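You operate a simulated robot arm through the tools that you are given. There is no shell and no other tool. Be economical: measure what you need, move in short steps, check, and stop when the job is done.

You run a simulated two-armed robot. Do the job below in one go: nothing can be reset, and whatever is moved stays where it is left.

Task
Top up the blue cap jar with two yellow scoops of tea.
Fine: none spilt; scoop back, cap screwed on, canister lid on. Set down upright: yellow scoop.

It is judged by the outcome, as a careful person would: the job done as asked, and still so three seconds after it is handed in. It fails if anything else is knocked over, pushed out of place, dropped, spilled or broken. Lids that push on must go on centred and level and be pressed home; caps that screw on are set level and turned clockwise until they are tight.

Robot
Two 7-joint arms with two-finger parallel grippers on one trunk, on a base that drives. Base frame: it is fixed to the floor where the robot stands at the start and does not move with it; the origin is under the middle of the robot, x ahead of it, y to its left, z up. Readings come in mm, degrees, newtons and seconds.
The left shoulder is at the start at [60, 143, 926], the right one opposite. With the tool pointing down near the work surface each hand reaches from about 320 to 740 mm from the robot's upright axis, wherever it stands, measured 20 degrees to its own side. Places, roughly: store ledge [500, 0, 800]. Payload 1.57 kg a hand.
Tool frame (each hand has its own): the origin (TCP) lies between the finger pads and is the grasp point; the fingertips stand 30 mm ahead of it; z points along the fingers, y is the line along which they close. Largest opening 110 mm; finger width 24, thickness 12; the body of the gripper, 48 by 112 mm, starts 78 mm behind the TCP.
Orientation is that of the tool frame in the base frame, as a unit quaternion [w, x, y, z]. With the fingers straight down and closing along the base's y, the tool's x points along the base's -x, its y along +y and its z along -z.

Tools
- The arms move only by the tool move_arm. It takes "left_plan", "right_plan" or both (then of equal length, played together; a hand with none holds still); each is a list of rows, each a list of 7 numbers: the turn, a rotation vector about the tool's x, y, z in degrees, then the shift along the tool's x, y, z in mm, then the opening, from 0 (shut) to 1 (fully open). In form: [[rx, ry, rz, tx, ty, tz, jaw], ...]. A call has 1 to 12 rows; each row is the pose to reach, as a shift and turn from the pose commanded when the call began, along the tool's axes at that moment. Rows are played at 5 a second. More than 50 mm and 8.6 degrees between two rows, or a gripper value outside its range, and nothing of the call is played. A pose out of reach is approached as far as the arm can. The call stops where the force on the tool passes 90 N (or 10 N more than at its start, if that is more) or the arm is blocked; 0.2 s more then pass. The fingers move at their own pace (about 45 mm/s each) and stop on an object; they squeeze with about 24 N. The grip force told is the motor's: it shows also when the fingers shut on nothing. Time passes only in rows, and 0.2 s behind the last, so rows that repeat a pose let the fingers close. The reply holds the time, the measured pose of the TCP, the force on the tool along the base axes, the opening and the grip force, in the units named above and with some noise, with the torque about the TCP (base axes, N m) and any sound that the robot's microphone picked up.
- Cameras (640 x 400 px; columns grow to the right, rows downward): "scene" is now at [56, -16.8, 1548.2]; the picture's right is [-0.18, -0.98, 0.00], its down [-0.63, 0.12, -0.77] and it looks along [0.75, -0.14, -0.64] (base axes); focal length 264 px, centre (320, 200). "left" rides on the left gripper at [70, -16, -141] in its tool frame; the picture's right is [0.23, 0.97, 0.00], its down [-0.85, 0.20, -0.48] and it looks along [-0.47, 0.11, 0.88] (tool axes); focal length 222 px, centre (320, 200). "right" rides on the right gripper at [70, 16, -141] in its tool frame; the picture's right is [-0.23, 0.97, 0.00], its down [-0.85, -0.20, -0.48] and it looks along [-0.47, -0.11, 0.88] (tool axes); focal length 222 px, centre (320, 200). There is no depth. A picture from a camera that has moved, and an enlarged one, comes with that camera's place and axes in the base frame and with its lens.
- capture(camera): a new picture of that camera. No time passes.
- move_column(by): slides the trunk up (or, below 0, down) by that many mm; the arms and the scene camera ride with it, the base frame stays. It gives what a move gives, with no picture.
- steer(legs): drives the robot by 1 to 6 legs, each [ahead, left, turn to the left] in mm, mm and degrees, along the robot's own axes; the way and the turn of a leg run together, so that a leg with both is an arc; at most 1500 mm and 180 degrees a leg. The arms and the cameras ride along, it lands a little off, and it stops where it bumps. It gives what a move gives.
- turn_head(pan, tilt): turns the head with the scene camera to pan (to the left, within 86 degrees either way) and tilt (down, from -29 to 69), counted from straight ahead of the robot. It gives what a move gives.
- inspect(camera, box): a new picture of the part [left, top, right, bottom] of that camera's present view, enlarged. No time passes.
- job_done(): hands the job in; it is judged then, once.

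Go step by step. Nothing tells you exact positions but the pictures and the camera data: compare them with the known pose of the tool, close in by small moves and look again before you grip or let go. The budget is 120 turns and 108 pictures, counting those below and the enlarged ones. Unless the task says otherwise, let go and move clear before handing in, and close with one line.

The tools are called as a command line: name --argument value ..., lists and objects as JSON in quotes. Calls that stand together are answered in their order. move_arm: Moves the arms, as the interface text tells. Its arguments: {"type":"object","properties":{"left_plan":{"type":"array"},"right_plan":{"type":"array"}},"required":[]} The other tools are called the same way: move_column (by) slides the trunk up or down; steer (legs) drives the base; turn_head (pan, tilt) turns the head that bears the scene camera; capture (camera) takes a picture; inspect (camera, box) takes an enlarged picture of a part of a camera's view; job_done () hands the job in.

At the start:

```text
t: 0.0
left_eef_pos: [524.7, 119.6, 999.6]
left_ee_rot: [-0.001, 0.0, 1.0, 0.001]
left_ft_force: [0.5, -0.1, -0.5]
left_torque: [-0.05, 0.01, -0.03]
left_opening: 110.0
left_grip_force: 0.0
right_eef_pos: [401.1, -348.7, 1000.3]
right_ee_rot: [-0.001, 0.0, 1.0, 0.0]
right_ft_force: [-0.2, -0.5, 0.4]
right_torque: [-0.01, -0.01, -0.02]
right_opening: 110.0
right_grip_force: 0.0
trunk travel left (down, up): [-525.0, 65.0]
robot x, y, heading: [2.1, 2.3, -0.1]
head pan, tilt: [-10.4, 39.9]
```

scene: 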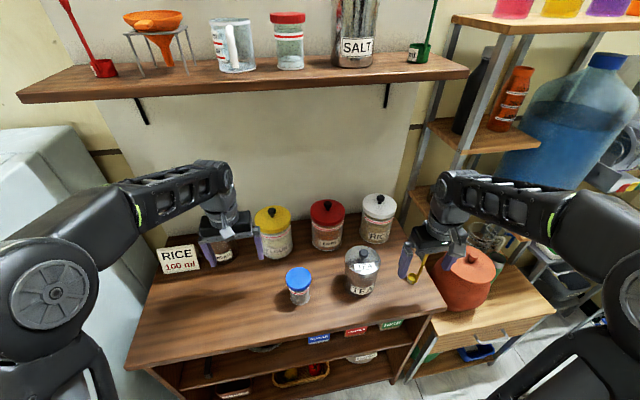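
right: 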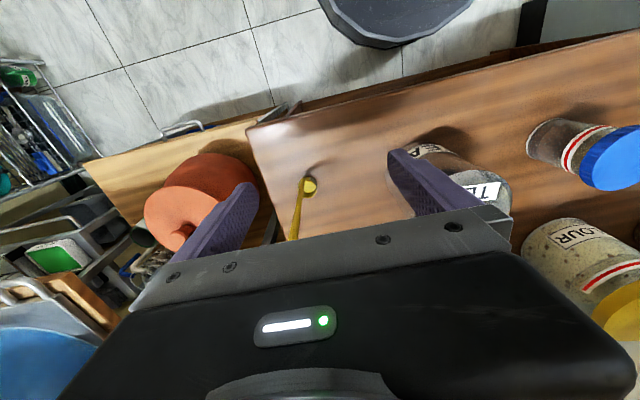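
left: 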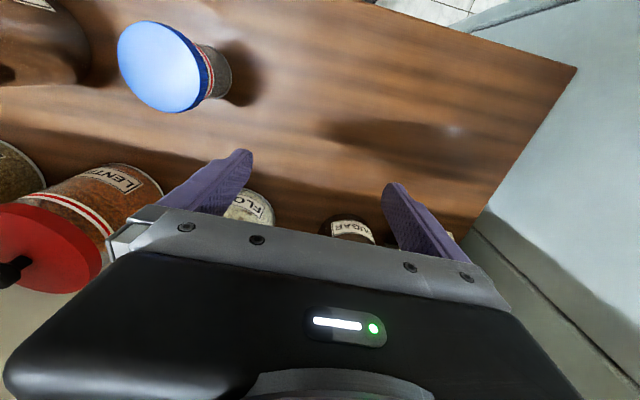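

I see a blue-capped jar, a metal TEA canister with a knob lid, and a yellow scoop standing near the right end of the counter. I'll look closer at these first.

inspect --camera "scene" --box '[260, 220, 440, 332]'

inspect --camera "right" --box '[240, 100, 560, 300]'

inspect --camera "scene" --box '[140, 180, 300, 280]'

```text
3.56 times, centred on (350, 276) of scene
camera zoom: at [56.0, -16.8, 1548.2], right [-0.18, -0.98, 0.0], down [-0.63, 0.12, -0.77], along [0.75, -0.14, -0.64], focal length 938 px, centre (213, -70)
```

zoom: 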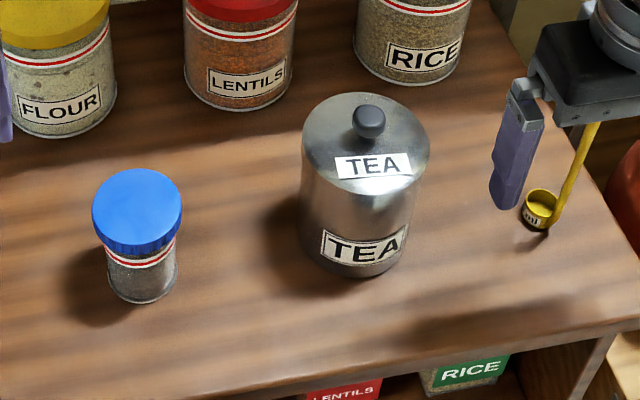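

```text
2.00 times, centred on (400, 200) of right
camera zoom: at [330.9, -332.1, 1142.4], right [0.23, 0.97, 0.0], down [0.85, -0.2, 0.48], along [0.47, -0.11, -0.88], focal length 444 px, centre (160, 200)
```

zoom: 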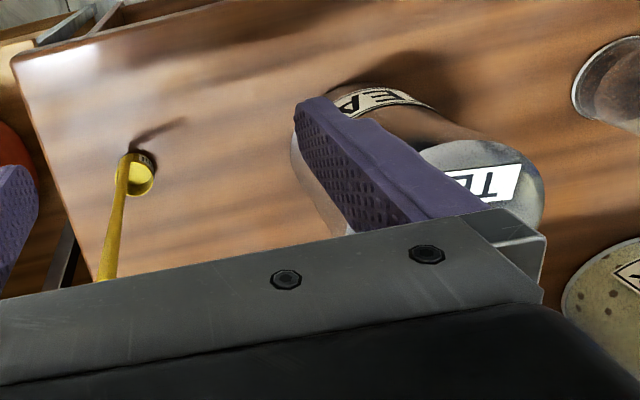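

```text
4.00 times, centred on (220, 230) of scene
camera zoom: at [56.0, -16.8, 1548.2], right [-0.18, -0.98, 0.0], down [-0.63, 0.12, -0.77], along [0.75, -0.14, -0.64], focal length 1056 px, centre (720, 80)
```

zoom: 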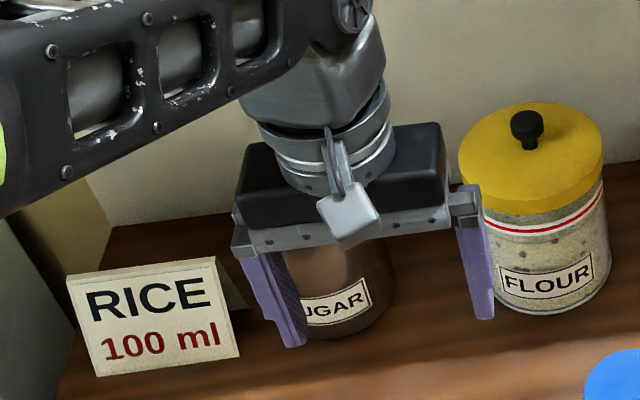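

Both arms partly hide the scoop and the jars. I'll raise and pull them back for a clear view.

move_arm --right_plan '[[0, 0, 0, 40, 0, -20, 1], [0, 0, 0, 80, -20, -40, 1], [0, 0, 0, 100, -60, -60, 1], [0, 0, 0, 100, -100, -80, 1]]' --left_plan '[[0, 0, 0, 40, 0, -20, 1], [0, 0, 0, 80, 20, -40, 1], [0, 0, 0, 100, 60, -60, 1], [0, 0, 0, 120, 100, -80, 1]]'

turn_head --pan -17 --tilt 52

capture --camera "scene"

capture --camera "right"

capture --camera "left"

```text
t: 1.0
left_eef_pos: [401.7, 220.5, 1080.7]
left_ee_rot: [0.0, 0.0, 1.0, 0.0]
left_ft_force: [0.7, 0.1, 0.0]
left_torque: [0.03, 0.03, 0.02]
left_opening: 109.7
left_grip_force: 0.0
right_eef_pos: [301.9, -449.4, 1080.2]
right_ee_rot: [0.0, 0.0, 1.0, 0.0]
right_ft_force: [-0.5, -0.7, 0.4]
right_torque: [0.03, -0.02, 0.0]
right_opening: 109.9
right_grip_force: 0.0
trunk travel left (down, up): [-525.0, 65.0]
robot x, y, heading: [0.9, 0.8, 0.1]
head pan, tilt: [-10.4, 39.9]
```

```text
t: 1.7
left_eef_pos: [402.2, 220.9, 1080.7]
left_ee_rot: [0.0, 0.001, 1.0, -0.001]
left_ft_force: [-0.9, 0.1, 0.1]
left_torque: [-0.01, 0.05, 0.03]
left_opening: 110.1
left_grip_force: 0.1
right_eef_pos: [301.5, -448.6, 1079.4]
right_ee_rot: [0.0, 0.0, 1.0, 0.0]
right_ft_force: [0.0, -0.3, -0.7]
right_torque: [-0.04, 0.01, -0.01]
right_opening: 109.9
right_grip_force: 0.0
trunk travel left (down, up): [-525.0, 65.0]
robot x, y, heading: [0.2, -3.0, 0.0]
head pan, tilt: [-17.0, 52.0]
```

```text
101 pictures are left
camera scene: at [44.0, -23.3, 1531.2], right [-0.29, -0.96, 0.0], down [-0.75, 0.23, -0.62], along [0.59, -0.18, -0.79], focal length 264 px, centre (320, 200)
```

scene: 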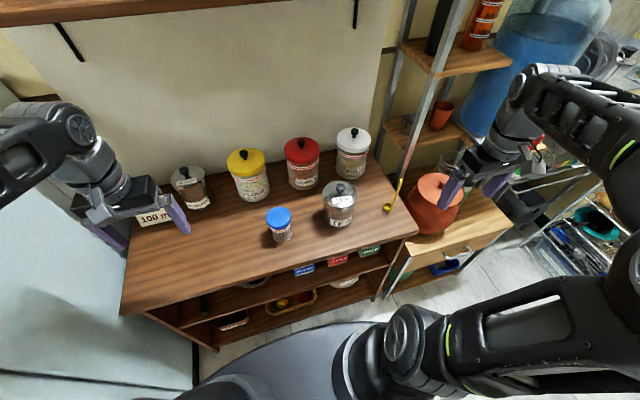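

```text
100 pictures are left
camera right: at [231.4, -431.9, 1221.8], right [0.23, 0.97, 0.0], down [0.85, -0.2, 0.48], along [0.47, -0.11, -0.88], focal length 222 px, centre (320, 200)
```

right: 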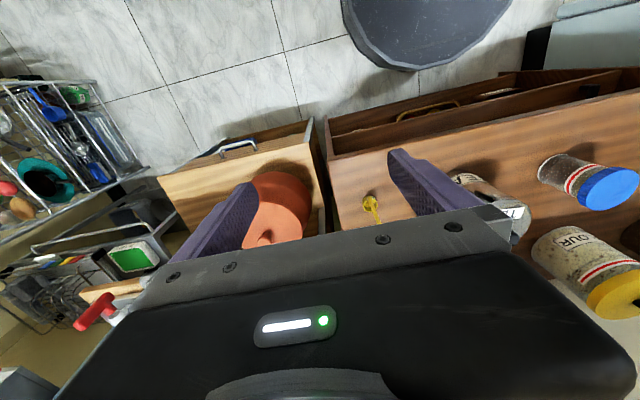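

```text
99 pictures are left
camera left: at [332.8, 203.9, 1222.8], right [-0.23, 0.97, 0.0], down [0.85, 0.2, 0.48], along [0.47, 0.11, -0.88], focal length 222 px, centre (320, 200)
```

left: 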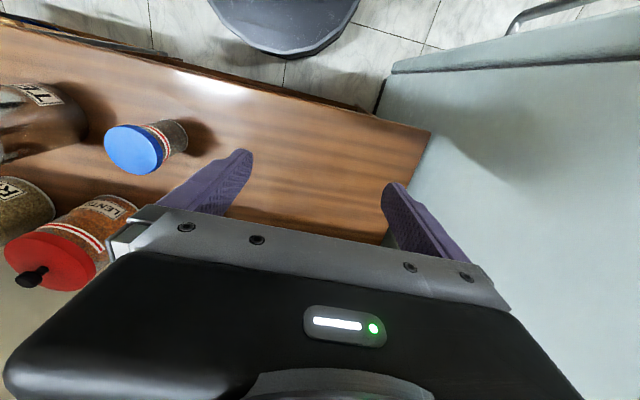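

inspect --camera "scene" --box '[250, 165, 410, 265]'

inspect --camera "scene" --box '[360, 165, 424, 225]'

inspect --camera "right" --box '[340, 170, 420, 230]'

inspect --camera "left" --box '[90, 100, 210, 190]'

```text
4.00 times, centred on (330, 215) of scene
camera zoom: at [44.0, -23.3, 1531.2], right [-0.29, -0.96, 0.0], down [-0.75, 0.23, -0.62], along [0.59, -0.18, -0.79], focal length 1056 px, centre (280, 140)
```

zoom: 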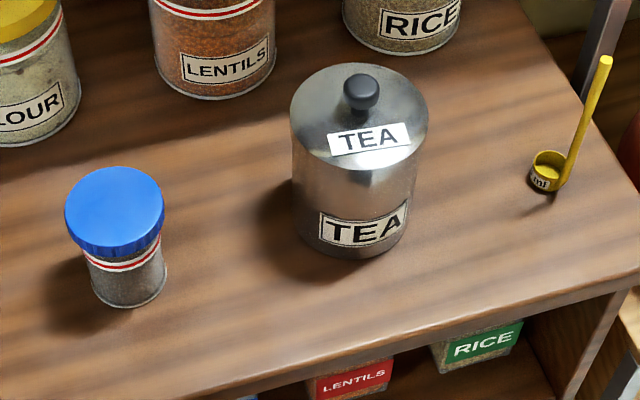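

```text
6.67 times, centred on (392, 195) of scene
camera zoom: at [44.0, -23.3, 1531.2], right [-0.29, -0.96, 0.0], down [-0.75, 0.23, -0.62], along [0.59, -0.18, -0.79], focal length 1760 px, centre (-160, 233)
```

zoom: 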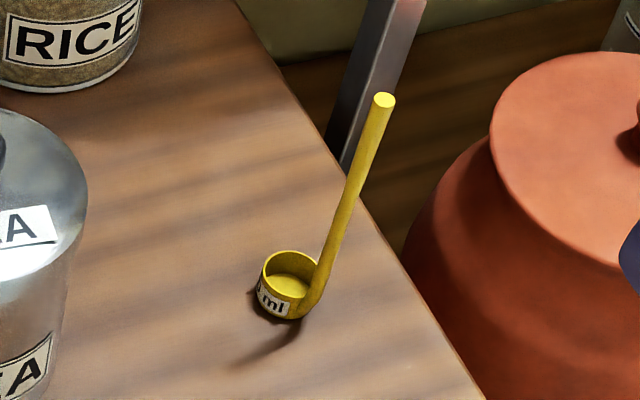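

```text
6.67 times, centred on (380, 200) of right
camera zoom: at [231.4, -431.9, 1221.8], right [0.23, 0.97, 0.0], down [0.85, -0.2, 0.48], along [0.47, -0.11, -0.88], focal length 1481 px, centre (-80, 200)
```

zoom: 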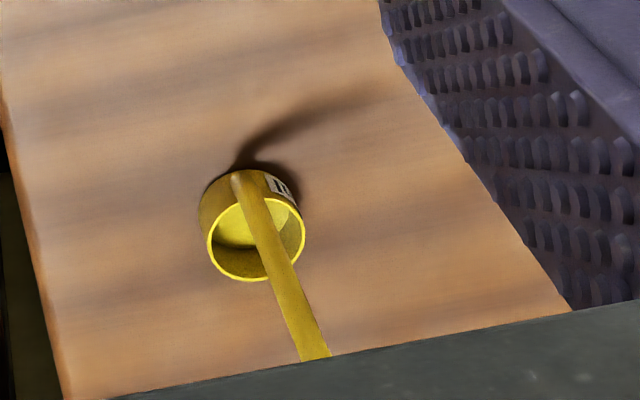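

```text
4.44 times, centred on (150, 145) of left
camera zoom: at [332.8, 203.9, 1222.8], right [-0.23, 0.97, 0.0], down [0.85, 0.2, 0.48], along [0.47, 0.11, -0.88], focal length 987 px, centre (1076, 444)
```

zoom: 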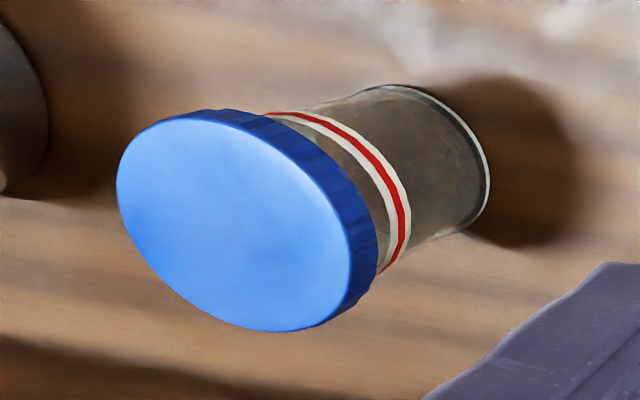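

I have rough places now: jar about (481,-34) with its cap top at z≈914, canister about (493,-220) with its lid top at z≈935 and knob to about 970, counter at z≈805, scoop about (478,-388). I'll bring the left hand over the canister knob, staying high, and look.

move_arm --left_plan '[[0, 0, 0, -10, -45, 0, 1], [0, 0, 0, -20, -90, 0, 1], [0, 0, 0, -30, -135, 0, 1], [0, 0, 0, -40, -180, 0, 0.8], [0, 0, 0, -50, -225, 0, 0.6], [0, 0, 0, -60, -270, 0, 0.6], [0, 0, 0, -70, -315, 0, 0.6], [0, 0, 0, -80, -360, 0, 0.6], [0, 0, 0, -91, -400, 0, 0.6], [0, 0, 0, -91, -440, 10, 0.6], [0, 0, 0, -91, -440, 20, 0.6]]'

capture --camera "left"

capture --camera "right"

capture --camera "scene"

```text
t: 4.1
left_eef_pos: [426.3, -194.8, 1061.8]
left_ee_rot: [0.012, 0.006, 1.0, -0.002]
left_ft_force: [0.7, 0.0, 0.1]
left_torque: [-0.07, 0.02, 0.02]
left_opening: 65.9
left_grip_force: 0.1
left hand out of reach, approached as far as the arm can: row 8, 9, 10, 11
right_eef_pos: [302.7, -446.8, 1079.5]
right_ee_rot: [0.001, 0.0, 1.0, -0.001]
right_ft_force: [0.2, 0.4, 0.3]
right_torque: [-0.05, 0.03, -0.03]
right_opening: 109.8
right_grip_force: 0.0
trunk travel left (down, up): [-525.0, 65.0]
robot x, y, heading: [1.2, 2.9, 0.0]
head pan, tilt: [-17.0, 52.0]
```

```text
94 pictures are left
camera left: at [352.4, -210.0, 1201.5], right [-0.22, 0.98, -0.01], down [0.84, 0.19, 0.5], along [0.49, 0.1, -0.87], focal length 222 px, centre (320, 200)
```

left: 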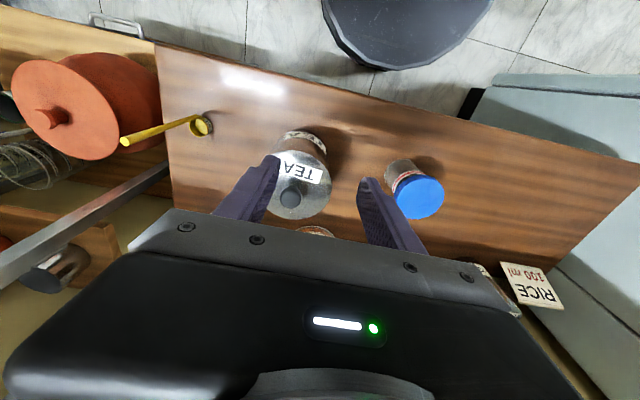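

```text
93 pictures are left
camera right: at [232.6, -428.7, 1222.9], right [0.23, 0.97, 0.0], down [0.86, -0.2, 0.48], along [0.47, -0.11, -0.88], focal length 222 px, centre (320, 200)
```

right: 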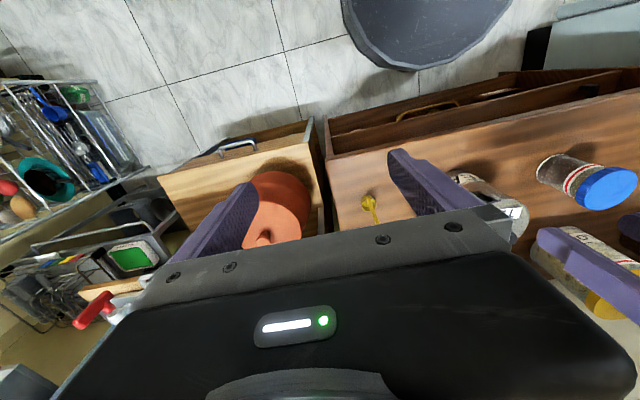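

```text
92 pictures are left
camera scene: at [45.1, -19.4, 1531.2], right [-0.29, -0.96, 0.0], down [-0.75, 0.23, -0.62], along [0.59, -0.18, -0.79], focal length 264 px, centre (320, 200)
```

scene: 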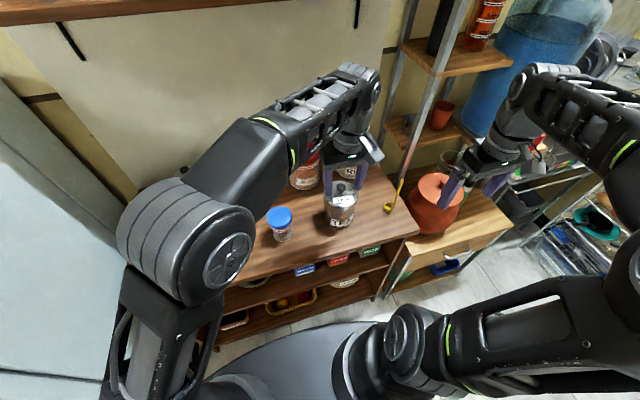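

The left hand cannot reach the canister, so the right hand will do the lid. I'll back the left away and bring the right over the knob at about (492,-219).

move_arm --left_plan '[[0, 0, 0, 10, 45, 0, 0.6], [0, 0, 0, 20, 90, 0, 0.6], [0, 0, 0, 30, 135, 0, 0.6], [0, 0, 0, 35, 180, 0, 0.6], [0, 0, 0, 40, 225, 0, 0.8], [0, 0, 0, 40, 270, 0, 1], [0, 0, 0, 40, 315, 0, 1], [0, 0, 0, 40, 360, 0, 1], [0, 0, 0, 40, 400, 0, 1], [0, 0, 0, 40, 440, 0, 1]]'

move_arm --right_plan '[[0, 0, 0, -31, 35, 0, 0.6], [0, 0, 0, -62, 70, 0, 0.6], [0, 0, 0, -93, 105, 0, 0.6], [0, 0, 0, -124, 140, 0, 0.6], [0, 0, 0, -155, 175, 5, 0.6], [0, 0, 0, -180, 210, 10, 0.6], [0, 0, 0, -191, 229, 15, 0.6], [0, 0, 0, -191, 229, 30, 0.6]]'

capture --camera "right"

inspect --camera "scene" --box '[250, 145, 410, 245]'

```text
t: 6.3
left_eef_pos: [386.4, 239.5, 1066.3]
left_ee_rot: [0.0, 0.001, 1.0, 0.0]
left_ft_force: [0.4, -0.1, -0.3]
left_torque: [-0.01, -0.01, -0.01]
left_opening: 110.3
left_grip_force: 0.1
right_eef_pos: [302.4, -448.9, 1080.1]
right_ee_rot: [0.0, 0.0, 1.0, 0.0]
right_ft_force: [0.1, 0.7, -0.2]
right_torque: [-0.03, 0.02, -0.01]
right_opening: 109.8
right_grip_force: 0.0
trunk travel left (down, up): [-525.0, 65.0]
robot x, y, heading: [-0.5, 3.1, -0.1]
head pan, tilt: [-17.0, 52.0]
```

```text
t: 8.1
left_eef_pos: [387.0, 238.5, 1065.3]
left_ee_rot: [0.0, 0.0, 1.0, 0.0]
left_ft_force: [0.6, 0.2, 0.3]
left_torque: [0.04, -0.01, 0.01]
left_opening: 109.9
left_grip_force: 0.1
right_eef_pos: [492.9, -219.0, 1049.0]
right_ee_rot: [0.0, -0.001, 1.0, 0.0]
right_ft_force: [-0.9, 0.1, 0.5]
right_torque: [-0.05, -0.02, 0.0]
right_opening: 66.0
right_grip_force: 0.1
trunk travel left (down, up): [-525.0, 65.0]
robot x, y, heading: [-0.3, 3.4, 0.0]
head pan, tilt: [-17.0, 52.0]
```

```text
91 pictures are left
camera right: at [422.5, -203.1, 1191.5], right [0.23, 0.97, 0.0], down [0.86, -0.2, 0.48], along [0.47, -0.11, -0.88], focal length 222 px, centre (320, 200)
```

right: 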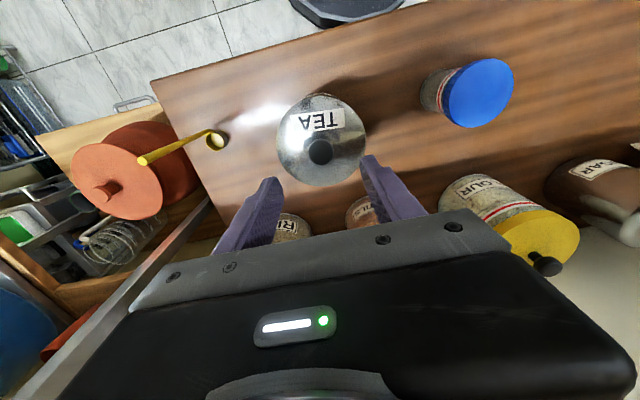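

```text
4.00 times, centred on (330, 195) of scene
camera zoom: at [44.2, -23.5, 1531.2], right [-0.29, -0.96, 0.0], down [-0.75, 0.23, -0.62], along [0.59, -0.18, -0.79], focal length 1056 px, centre (280, 220)
```

zoom: 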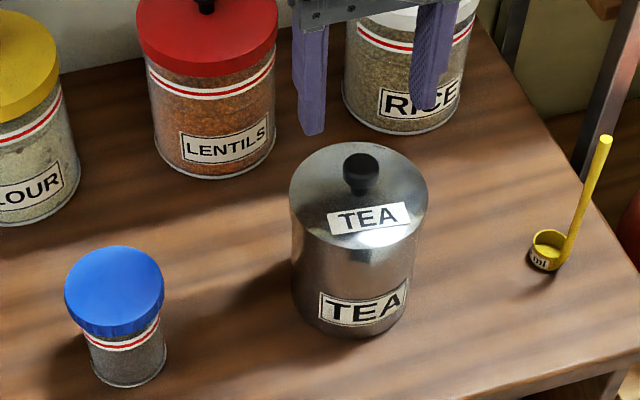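

The knob centre fits best at (483,-217,978) with the lid top at about 948. I'll descend around the knob and check before gripping.

move_arm --right_plan '[[0, 0, 0, 10, 2, 20, 0.6], [0, 0, 0, 10, 2, 40, 0.6], [0, 0, 0, 10, 2, 60, 0.6]]'

capture --camera "right"

inspect --camera "scene" --box '[290, 145, 386, 205]'

```text
t: 8.9
left_eef_pos: [386.4, 239.3, 1066.6]
left_ee_rot: [-0.001, 0.0, 1.0, 0.0]
left_ft_force: [0.6, 0.0, 0.4]
left_torque: [-0.02, -0.01, 0.04]
left_opening: 110.1
left_grip_force: 0.1
right_eef_pos: [482.1, -218.6, 991.9]
right_ee_rot: [0.001, 0.0, 1.0, 0.0]
right_ft_force: [-0.3, 0.5, -0.5]
right_torque: [0.03, -0.02, -0.02]
right_opening: 65.9
right_grip_force: 0.0
trunk travel left (down, up): [-525.0, 65.0]
robot x, y, heading: [1.3, 1.0, -0.1]
head pan, tilt: [-17.0, 52.0]
```

```text
89 pictures are left
camera right: at [411.6, -201.2, 1132.9], right [0.23, 0.97, 0.0], down [0.85, -0.2, 0.48], along [0.47, -0.11, -0.88], focal length 222 px, centre (320, 200)
```

right: 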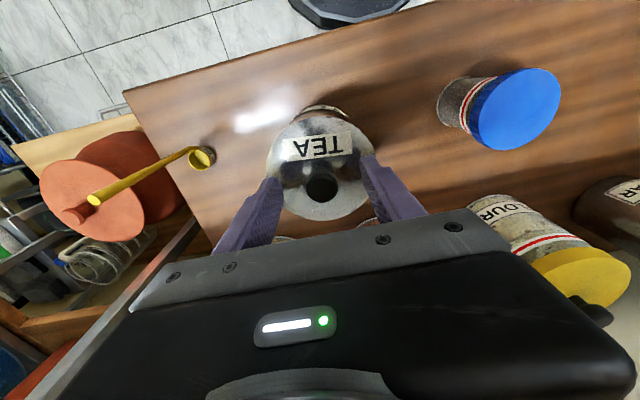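

```text
6.67 times, centred on (338, 175) of scene
camera zoom: at [44.3, -23.4, 1531.2], right [-0.29, -0.96, 0.0], down [-0.75, 0.23, -0.62], along [0.59, -0.18, -0.79], focal length 1760 px, centre (200, 367)
```

zoom: 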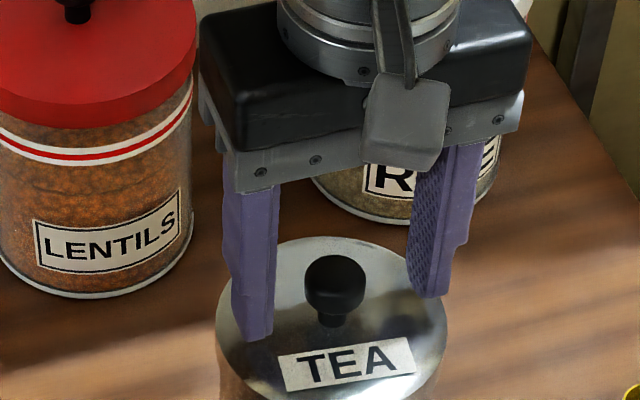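

The knob sits centred between the fingers. I'll go down 7 mm more, close, and lift.

move_arm --right_plan '[[0, 0, 0, 0, 0, 7, 0.6], [0, 0, 0, 0, 0, 7, 0.3], [0, 0, 0, 0, 0, 7, 0.1], [0, 0, 0, 0, 0, 7, 0.1], [0, 0, 0, 0, 0, 7, 0.1]]'

move_arm --right_plan '[[0, 0, 0, 0, 0, -4, 0.1], [0, 0, 0, 0, 0, -8, 0.1], [0, 0, 0, 0, 0, -14, 0.1], [0, 0, 0, 0, 0, -22, 0.1]]'

inspect --camera "scene" --box '[274, 145, 402, 225]'

```text
t: 10.1
left_eef_pos: [386.5, 238.5, 1065.9]
left_ee_rot: [0.0, 0.0, 1.0, -0.001]
left_ft_force: [0.1, -0.3, 1.2]
left_torque: [-0.01, 0.01, -0.02]
left_opening: 110.0
left_grip_force: 0.0
right_eef_pos: [483.4, -217.6, 983.8]
right_ee_rot: [0.0, 0.0, 1.0, 0.0]
right_ft_force: [0.0, 1.0, -0.2]
right_torque: [0.06, 0.0, -0.02]
right_opening: 24.2
right_grip_force: 23.5
trunk travel left (down, up): [-525.0, 65.0]
robot x, y, heading: [-0.8, -1.4, -0.2]
head pan, tilt: [-17.0, 52.0]
```

```text
t: 11.1
left_eef_pos: [385.6, 238.2, 1066.4]
left_ee_rot: [0.0, 0.0, 1.0, 0.0]
left_ft_force: [-1.1, -0.6, -1.4]
left_torque: [0.02, -0.03, -0.02]
left_opening: 110.1
left_grip_force: 0.2
right_eef_pos: [484.1, -217.4, 1004.3]
right_ee_rot: [0.001, -0.001, 1.0, 0.0]
right_ft_force: [0.0, 0.5, -1.7]
right_torque: [0.02, -0.01, -0.01]
right_opening: 24.4
right_grip_force: 24.3
trunk travel left (down, up): [-525.0, 65.0]
robot x, y, heading: [1.7, -2.2, -0.0]
head pan, tilt: [-17.0, 52.0]
heard: snap
```

```text
5.00 times, centred on (338, 185) of scene
camera zoom: at [44.1, -23.4, 1531.2], right [-0.29, -0.96, 0.0], down [-0.75, 0.23, -0.62], along [0.59, -0.18, -0.79], focal length 1320 px, centre (230, 275)
```

zoom: 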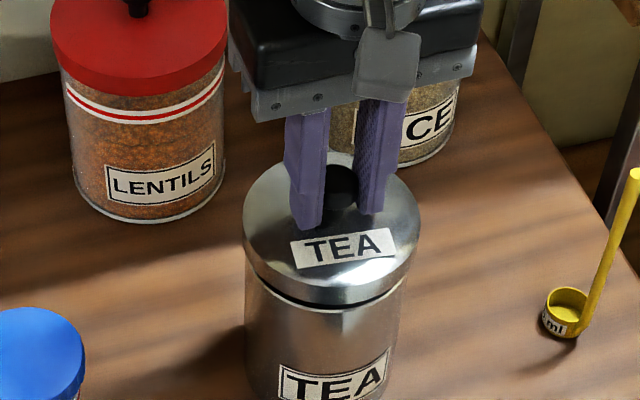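

The lid is free (a snap was heard) and the canister stayed. I'll lift it clear and carry it to the free gap in front, about (432,-122).

move_arm --right_plan '[[0, 0, 0, 0, 0, -20, 0.1], [0, 0, 0, 0, 0, -40, 0.1], [0, 0, 0, 18, 32, -40, 0.1], [0, 0, 0, 36, 64, -40, 0.1], [0, 0, 0, 52, 95, -40, 0.1], [0, 0, 0, 52, 95, 0, 0.1], [0, 0, 0, 52, 95, 40, 0.1], [0, 0, 0, 52, 95, 70, 0.1], [0, 0, 0, 52, 95, 90, 0.1]]'

capture --camera "right"

inspect --camera "scene" --box '[250, 145, 410, 265]'

```text
t: 13.1
left_eef_pos: [386.9, 238.8, 1065.4]
left_ee_rot: [0.0, 0.001, 1.0, 0.0]
left_ft_force: [0.1, 0.4, 0.4]
left_torque: [-0.07, -0.03, -0.02]
left_opening: 110.1
left_grip_force: 0.0
right_eef_pos: [429.6, -123.9, 914.8]
right_ee_rot: [0.0, -0.001, 1.0, 0.0]
right_ft_force: [-0.2, -1.1, 0.6]
right_torque: [-0.02, 0.02, 0.02]
right_opening: 24.3
right_grip_force: 24.1
trunk travel left (down, up): [-525.0, 65.0]
robot x, y, heading: [-0.7, 3.9, 0.2]
head pan, tilt: [-17.0, 52.0]
```

```text
86 pictures are left
camera right: at [359.2, -106.2, 1056.6], right [0.23, 0.97, 0.0], down [0.86, -0.2, 0.48], along [0.47, -0.11, -0.88], focal length 222 px, centre (320, 200)
```

right: 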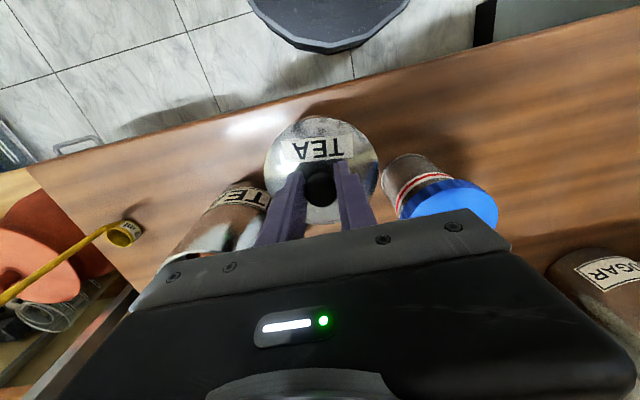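

```text
3.33 times, centred on (330, 205) of scene
camera zoom: at [44.4, -23.3, 1531.2], right [-0.29, -0.96, 0.0], down [-0.75, 0.23, -0.62], along [0.59, -0.18, -0.79], focal length 880 px, centre (287, 183)
```

zoom: 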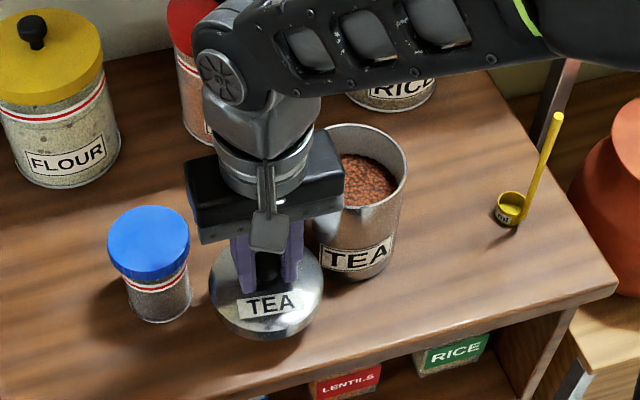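

Tea is visible inside the open canister. The gripper body would come close to the canister rim here, so I'll shift the lid to about (425,-109) and lower gently until contact.

move_arm --right_plan '[[0, 0, 0, 5, 15, 0, 0.1], [0, 0, 0, 5, 15, 25, 0.1], [0, 0, 0, 5, 15, 40, 0.1], [0, 0, 0, 5, 15, 46, 0.1], [0, 0, 0, 5, 15, 50, 0.1]]'

inspect --camera "scene" --box '[250, 165, 378, 275]'

```text
t: 14.3
left_eef_pos: [386.1, 239.1, 1064.3]
left_ee_rot: [0.0, 0.0, 1.0, 0.0]
left_ft_force: [0.7, 0.1, 0.6]
left_torque: [0.0, 0.0, 0.03]
left_opening: 110.1
left_grip_force: 0.0
right_eef_pos: [425.6, -106.7, 864.9]
right_ee_rot: [0.0, 0.0, 1.0, -0.001]
right_ft_force: [-0.2, 0.0, 0.0]
right_torque: [0.01, -0.03, 0.02]
right_opening: 24.2
right_grip_force: 23.8
trunk travel left (down, up): [-525.0, 65.0]
robot x, y, heading: [-0.1, 1.6, 0.0]
head pan, tilt: [-17.0, 52.0]
```

```text
3.64 times, centred on (314, 220) of scene
camera zoom: at [44.2, -23.2, 1531.2], right [-0.29, -0.96, 0.0], down [-0.75, 0.23, -0.62], along [0.59, -0.18, -0.79], focal length 960 px, centre (342, 127)
```

zoom: 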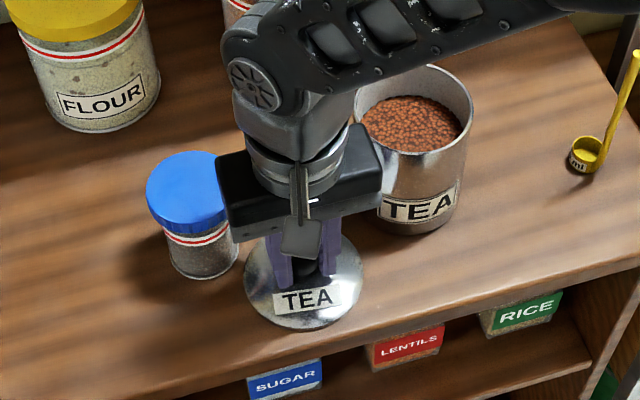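

The lid is close above the counter. I'll lower in small steps and watch the force.

move_arm --right_plan '[[0, 0, 0, 0, 0, 2, 0.1], [0, 0, 0, 0, 0, 4, 0.1]]'

move_arm --right_plan '[[0, 0, 0, 0, 0, 1, 0.1], [0, 0, 0, 0, 0, 2, 0.1], [0, 0, 0, 0, 0, 3, 0.1]]'

```text
t: 14.9
left_eef_pos: [385.8, 239.8, 1064.6]
left_ee_rot: [0.001, 0.0, 1.0, 0.0]
left_ft_force: [-0.3, -0.4, -0.3]
left_torque: [-0.01, -0.01, -0.02]
left_opening: 110.3
left_grip_force: 0.1
right_eef_pos: [426.4, -107.1, 861.1]
right_ee_rot: [0.002, 0.0, 1.0, 0.0]
right_ft_force: [-1.0, -2.6, 18.0]
right_torque: [-0.06, 0.26, 0.08]
right_opening: 24.3
right_grip_force: 24.0
trunk travel left (down, up): [-525.0, 65.0]
robot x, y, heading: [3.0, -2.0, -0.3]
head pan, tilt: [-17.0, 52.0]
```

```text
t: 15.7
left_eef_pos: [384.8, 238.1, 1066.3]
left_ee_rot: [0.001, 0.0, 1.0, 0.0]
left_ft_force: [0.1, 0.5, 0.1]
left_torque: [0.0, -0.04, 0.0]
left_opening: 110.1
left_grip_force: 0.1
right_eef_pos: [426.7, -107.7, 858.9]
right_ee_rot: [0.003, 0.001, 1.0, 0.001]
right_ft_force: [3.9, -0.1, 29.5]
right_torque: [0.0, -0.19, 0.05]
right_opening: 24.3
right_grip_force: 24.5
trunk travel left (down, up): [-525.0, 65.0]
robot x, y, heading: [-2.3, -3.0, 0.1]
head pan, tilt: [-17.0, 52.0]
```

The lid is on the counter. I'll ease off, release, and rise straight up.

move_arm --right_plan '[[0, 0, 0, 0, 0, -4, 0.1], [0, 0, 0, 0, 0, -4, 0.3], [0, 0, 0, 0, 0, -4, 0.45], [0, 0, 0, 0, 0, -4, 0.45], [0, 0, 0, 0, 0, -20, 0.45], [0, 0, 0, 0, 0, -50, 0.45], [0, 0, 0, 0, 0, -90, 0.45], [0, 0, 0, 0, 0, -135, 0.6], [0, 0, 0, 0, 0, -180, 0.9]]'

capture --camera "right"

capture --camera "scene"

```text
t: 17.7
left_eef_pos: [385.8, 238.4, 1064.3]
left_ee_rot: [-0.001, 0.001, 1.0, 0.0]
left_ft_force: [-1.1, 0.0, 0.0]
left_torque: [0.01, 0.0, -0.02]
left_opening: 110.0
left_grip_force: 0.0
right_eef_pos: [423.9, -107.4, 1036.5]
right_ee_rot: [0.0, -0.001, 1.0, 0.0]
right_ft_force: [-0.7, 0.3, 0.6]
right_torque: [0.02, 0.0, 0.0]
right_opening: 99.0
right_grip_force: 0.2
trunk travel left (down, up): [-525.0, 65.0]
robot x, y, heading: [0.8, 3.7, 0.1]
head pan, tilt: [-17.0, 52.0]
```

```text
83 pictures are left
camera right: at [354.4, -90.5, 1179.3], right [0.23, 0.97, 0.0], down [0.86, -0.2, 0.48], along [0.47, -0.11, -0.88], focal length 222 px, centre (320, 200)
```

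right: 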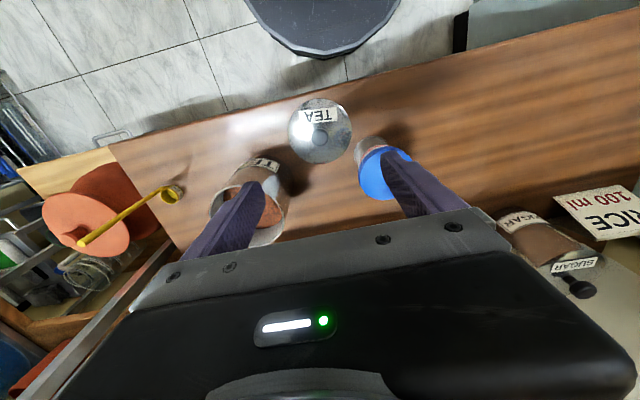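

```text
82 pictures are left
camera scene: at [43.7, -23.3, 1531.2], right [-0.29, -0.96, 0.0], down [-0.75, 0.23, -0.62], along [0.59, -0.18, -0.79], focal length 264 px, centre (320, 200)
```

scene: 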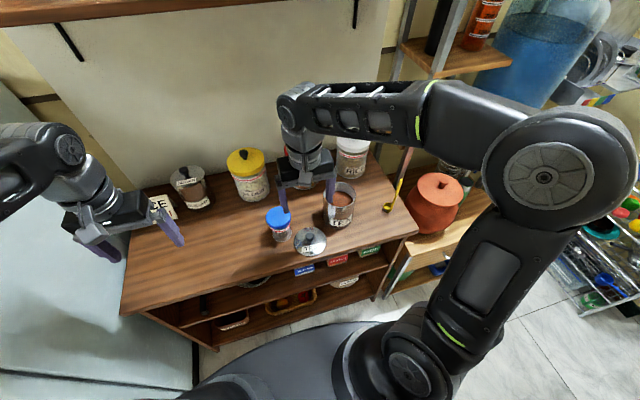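

Lid is set down well clear. Now I'll bring the left hand to the left of the jar, turned to point toward -y and slightly down, fingers closing along x, to hold the jar body.

move_arm --left_plan '[[4.18, 4.18, -5.97, -8, -10, 12, 1], [8.36, 8.36, -11.94, -16, -20, 24, 1], [12.54, 12.54, -17.9, -24, -30, 37, 1], [16.72, 16.72, -23.87, -32, -40, 50, 1], [20.9, 20.9, -29.84, -40, -50, 62, 1], [25.08, 25.08, -35.81, -48, -60, 75, 1], [29.26, 29.26, -41.77, -56, -70, 87, 1], [33.44, 33.44, -47.74, -64, -80, 100, 1], [37.62, 37.62, -53.71, -72, -90, 112, 1], [41.8, 41.8, -59.68, -80, -100, 125, 1], [45.98, 45.98, -65.64, -88, -112, 138, 1], [50.16, 50.16, -71.61, -95, -122, 150, 1]]'

move_arm --left_plan '[[4.18, 4.18, -5.97, 0, 0, 0, 0.8]]'

capture --camera "scene"

capture --camera "left"

```text
t: 20.3
left_eef_pos: [481.2, 117.1, 914.7]
left_ee_rot: [-0.383, -0.548, 0.636, -0.384]
left_ft_force: [0.1, 0.5, -0.7]
left_torque: [0.02, 0.04, -0.02]
left_opening: 110.1
left_grip_force: 0.1
right_eef_pos: [425.9, -107.1, 1036.4]
right_ee_rot: [0.0, 0.0, 1.0, 0.0]
right_ft_force: [-0.5, 0.2, 0.6]
right_torque: [0.0, -0.04, 0.01]
right_opening: 99.1
right_grip_force: 0.1
trunk travel left (down, up): [-525.0, 65.0]
robot x, y, heading: [-1.6, 3.0, 0.4]
head pan, tilt: [-17.0, 52.0]
```

```text
t: 20.7
left_eef_pos: [480.5, 116.9, 914.7]
left_ee_rot: [0.406, 0.579, -0.578, 0.406]
left_ft_force: [0.2, -0.2, -0.3]
left_torque: [0.02, -0.04, -0.01]
left_opening: 88.0
left_grip_force: 0.0
right_eef_pos: [425.7, -106.3, 1035.9]
right_ee_rot: [0.0, 0.0, 1.0, 0.0]
right_ft_force: [-0.4, 1.1, -0.3]
right_torque: [-0.05, -0.01, 0.02]
right_opening: 98.8
right_grip_force: 0.0
trunk travel left (down, up): [-525.0, 65.0]
robot x, y, heading: [-1.5, 0.1, 0.1]
head pan, tilt: [-17.0, 52.0]
```

```text
81 pictures are left
camera scene: at [44.1, -22.8, 1531.2], right [-0.29, -0.96, 0.0], down [-0.75, 0.23, -0.62], along [0.59, -0.18, -0.79], focal length 264 px, centre (320, 200)
```

scene: 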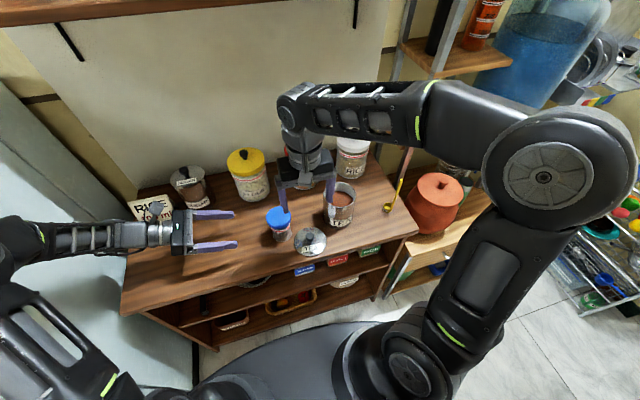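

```text
80 pictures are left
camera left: at [497.4, 226.0, 1029.2], right [-0.97, -0.08, 0.21], down [-0.2, 0.74, -0.64], along [-0.11, -0.67, -0.74], focal length 222 px, centre (320, 200)
```

left: 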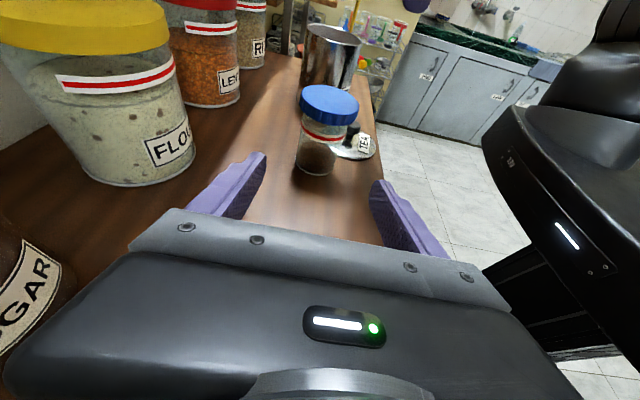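

The jar lies straight ahead between the left fingers. I'll advance most of the way and check alignment.

move_arm --left_plan '[[0, 0, 0, 0, 0, 40, 0.8], [0, 0, 0, 0, 0, 75, 0.8], [0, 0, 0, 0, 0, 100, 0.8], [0, 0, 0, 0, 0, 120, 0.8]]'

capture --camera "left"

inspect --camera "scene" --box '[200, 185, 344, 275]'

```text
t: 21.7
left_eef_pos: [478.8, 4.9, 871.8]
left_ee_rot: [-0.405, -0.579, 0.58, -0.406]
left_ft_force: [0.0, -0.4, -0.5]
left_torque: [-0.02, 0.0, 0.02]
left_opening: 88.0
left_grip_force: 0.1
right_eef_pos: [425.3, -107.5, 1035.7]
right_ee_rot: [0.0, 0.0, 1.0, 0.0]
right_ft_force: [-0.3, -0.4, -0.7]
right_torque: [-0.01, -0.02, 0.01]
right_opening: 99.2
right_grip_force: 0.1
trunk travel left (down, up): [-525.0, 65.0]
robot x, y, heading: [-1.8, -0.3, -0.2]
head pan, tilt: [-17.0, 52.0]
```

```text
79 pictures are left
camera left: at [495.7, 113.6, 986.5], right [-0.97, -0.08, 0.21], down [-0.2, 0.74, -0.64], along [-0.11, -0.67, -0.74], focal length 222 px, centre (320, 200)
```

left: 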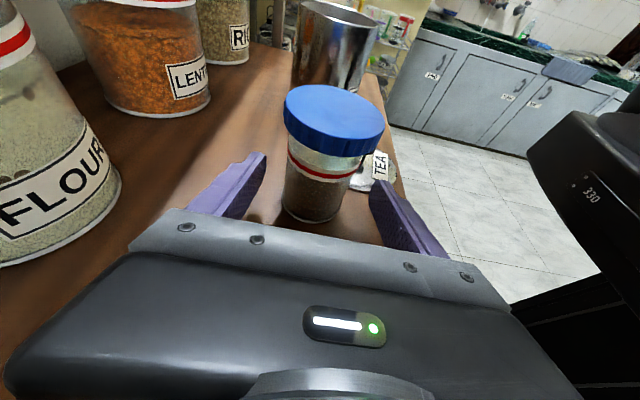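

```text
4.44 times, centred on (272, 230) of scene
camera zoom: at [44.3, -23.5, 1531.2], right [-0.29, -0.96, 0.0], down [-0.75, 0.23, -0.62], along [0.59, -0.18, -0.79], focal length 1173 px, centre (533, 67)
```

zoom: 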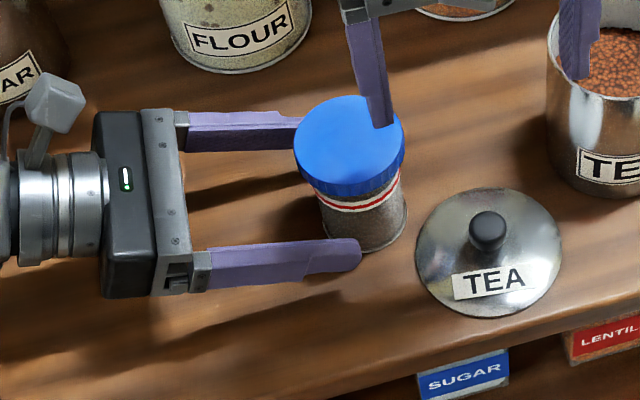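

The jar is centred between the fingers. I'll advance the last 37 mm and close on the body.

move_arm --left_plan '[[0, 0, 0, 0, -1, 20, 0.8], [0, 0, 0, 0, -1, 37, 0.8], [0, 0, 0, 0, -1, 37, 0.6], [0, 0, 0, 0, -1, 37, 0.4], [0, 0, 0, 0, -1, 37, 0.4], [0, 0, 0, 0, -1, 37, 0.4]]'

inspect --camera "scene" --box '[200, 185, 344, 275]'

capture --camera "left"

```text
t: 23.1
left_eef_pos: [481.8, -30.1, 859.6]
left_ee_rot: [-0.406, -0.579, 0.58, -0.406]
left_ft_force: [-0.2, -0.8, -0.2]
left_torque: [0.01, 0.0, 0.03]
left_opening: 50.1
left_grip_force: 23.8
right_eef_pos: [425.5, -107.5, 1036.0]
right_ee_rot: [0.0, 0.0, 1.0, 0.0]
right_ft_force: [-0.4, 0.1, 0.3]
right_torque: [0.01, -0.01, 0.03]
right_opening: 99.0
right_grip_force: 0.0
trunk travel left (down, up): [-525.0, 65.0]
robot x, y, heading: [-2.3, 0.6, -0.1]
head pan, tilt: [-17.0, 52.0]
```

```text
4.44 times, centred on (272, 230) of scene
camera zoom: at [44.2, -23.4, 1531.2], right [-0.29, -0.96, 0.0], down [-0.75, 0.23, -0.62], along [0.59, -0.18, -0.79], focal length 1173 px, centre (533, 67)
```

zoom: 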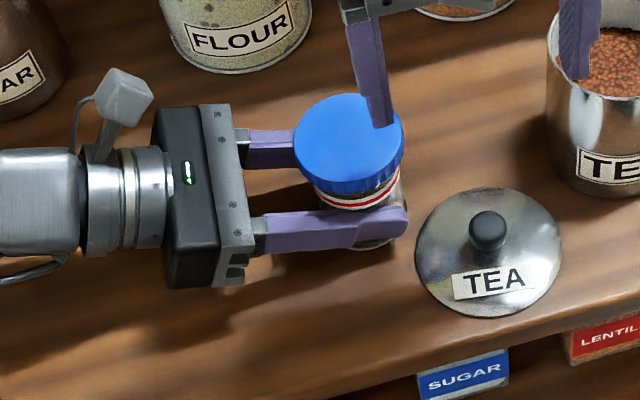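

```text
76 pictures are left
camera left: at [498.7, 78.9, 973.9], right [-0.97, -0.08, 0.21], down [-0.2, 0.74, -0.64], along [-0.11, -0.67, -0.74], focal length 222 px, centre (320, 200)
```

left: 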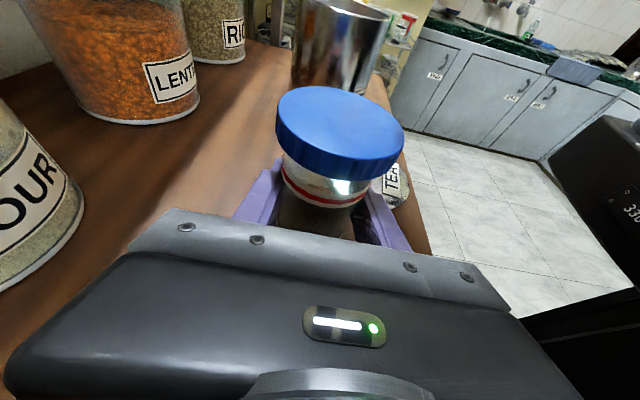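

The jar is held at 50 mm. Cap centre is about (482,-33), and I'll bring the right hand over it, pre-turned clockwise by 50° to leave room for an unscrewing stroke.

move_arm --right_plan '[[0, 0, 8.4, -10, 13, 0, 0.9], [0, 0, 16.8, -20, 26, 0, 0.9], [0, 0, 25.2, -30, 39, 0, 0.9], [0, 0, 33.6, -40, 52, 5, 0.9], [0, 0, 42, -50, 65, 10, 0.9], [0, 0, 50, -56.5, 74.5, 20, 0.9], [0, 0, 50, -56.5, 74.5, 50, 0.9], [0, 0, 50, -56.5, 74.5, 70, 0.9]]'

capture --camera "right"

capture --camera "left"

inspect --camera "scene" --box '[220, 165, 348, 245]'

```text
t: 24.9
left_eef_pos: [482.1, -29.8, 859.2]
left_ee_rot: [-0.405, -0.579, 0.58, -0.406]
left_ft_force: [0.3, 0.6, 0.3]
left_torque: [0.02, 0.02, 0.03]
left_opening: 50.1
left_grip_force: 24.1
right_eef_pos: [482.1, -34.5, 968.1]
right_ee_rot: [0.0, 0.424, 0.906, 0.001]
right_ft_force: [-0.7, -0.4, 0.2]
right_torque: [-0.01, -0.01, 0.01]
right_opening: 99.0
right_grip_force: 0.0
trunk travel left (down, up): [-525.0, 65.0]
robot x, y, heading: [0.9, -1.4, 0.2]
head pan, tilt: [-17.0, 52.0]
```

```text
75 pictures are left
camera right: at [448.7, 30.0, 1110.6], right [0.89, 0.45, 0.0], down [0.4, -0.78, 0.48], along [0.22, -0.43, -0.88], focal length 222 px, centre (320, 200)
```

right: 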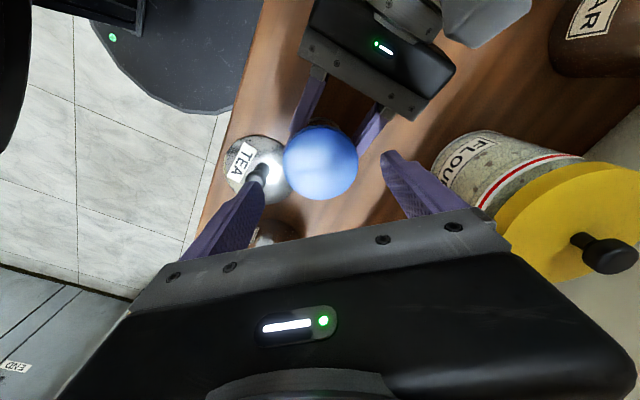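

```text
74 pictures are left
camera left: at [498.7, 79.0, 973.9], right [-0.97, -0.08, 0.21], down [-0.2, 0.74, -0.64], along [-0.11, -0.67, -0.74], focal length 222 px, centre (320, 200)
```

left: 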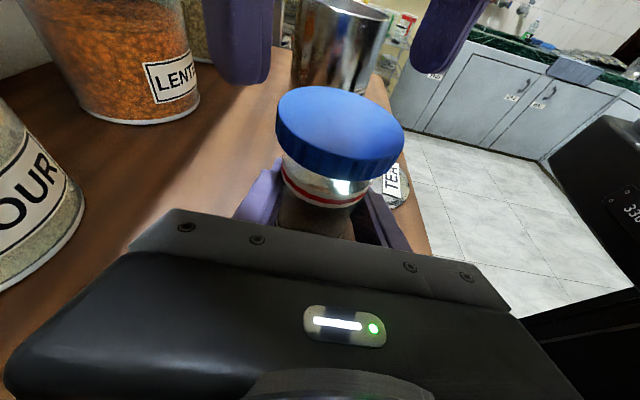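

```text
5.00 times, centred on (284, 205) of scene
camera zoom: at [44.3, -23.3, 1531.2], right [-0.29, -0.96, 0.0], down [-0.75, 0.23, -0.62], along [0.59, -0.18, -0.79], focal length 1320 px, centre (500, 175)
```

zoom: 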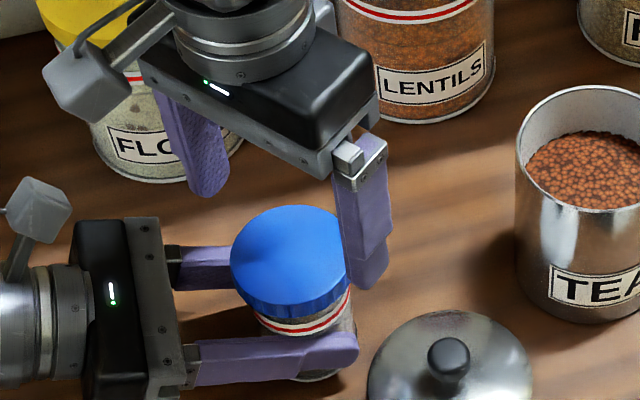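

Alignment is within a few mm. I'll descend to z≈926 with the fingertips beside the cap's skirt and close on it.

move_arm --right_plan '[[0, 0, 0, 2, 0, 15, 0.9], [0, 0, 0, 2, 0, 30, 0.9], [0, 0, 0, 2, 0, 41, 0.9], [0, 0, 0, 2, 0, 41, 0.7], [0, 0, 0, 2, 0, 41, 0.5], [0, 0, 0, 2, 0, 41, 0.5], [0, 0, 0, 2, 0, 41, 0.5]]'

capture --camera "left"

inspect --camera "scene" --box '[220, 165, 348, 245]'

```text
t: 26.5
left_eef_pos: [482.0, -30.1, 861.1]
left_ee_rot: [0.405, 0.58, -0.579, 0.406]
left_ft_force: [2.2, 2.5, 0.0]
left_torque: [-0.14, 0.2, -0.08]
left_opening: 50.0
left_grip_force: 23.3
right_eef_pos: [482.4, -33.2, 926.1]
right_ee_rot: [0.0, 0.423, 0.906, -0.001]
right_ft_force: [-3.1, -3.8, -0.3]
right_torque: [-0.06, 0.05, 0.11]
right_opening: 69.9
right_grip_force: 23.8
trunk travel left (down, up): [-525.0, 65.0]
robot x, y, heading: [-3.5, -3.2, 0.1]
head pan, tilt: [-17.0, 52.0]
```

```text
72 pictures are left
camera left: at [498.8, 79.2, 973.9], right [-0.97, -0.08, 0.21], down [-0.2, 0.74, -0.64], along [-0.11, -0.67, -0.74], focal length 222 px, centre (320, 200)
```

left: 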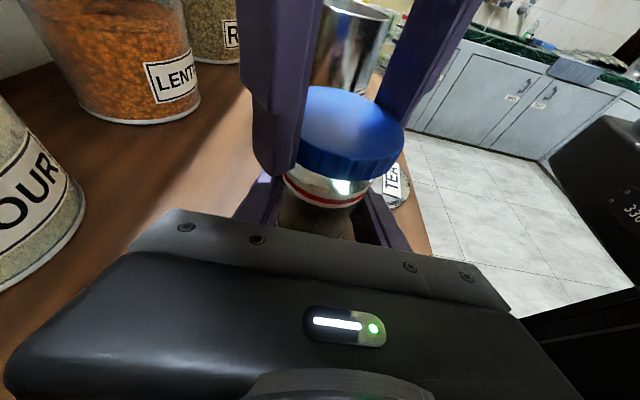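

```text
5.00 times, centred on (284, 205) of scene
camera zoom: at [44.2, -23.4, 1531.2], right [-0.29, -0.96, 0.0], down [-0.75, 0.23, -0.62], along [0.59, -0.18, -0.79], focal length 1320 px, centre (500, 175)
```

zoom: 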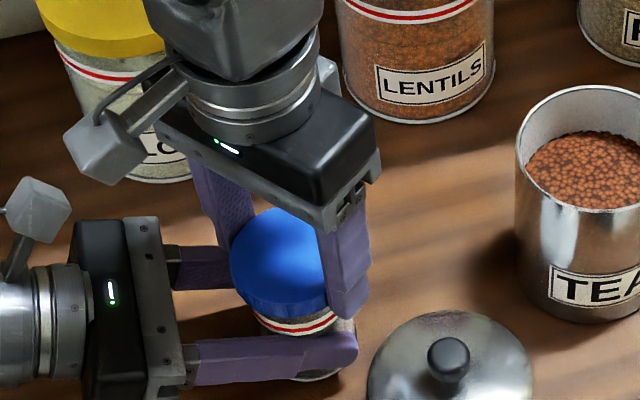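

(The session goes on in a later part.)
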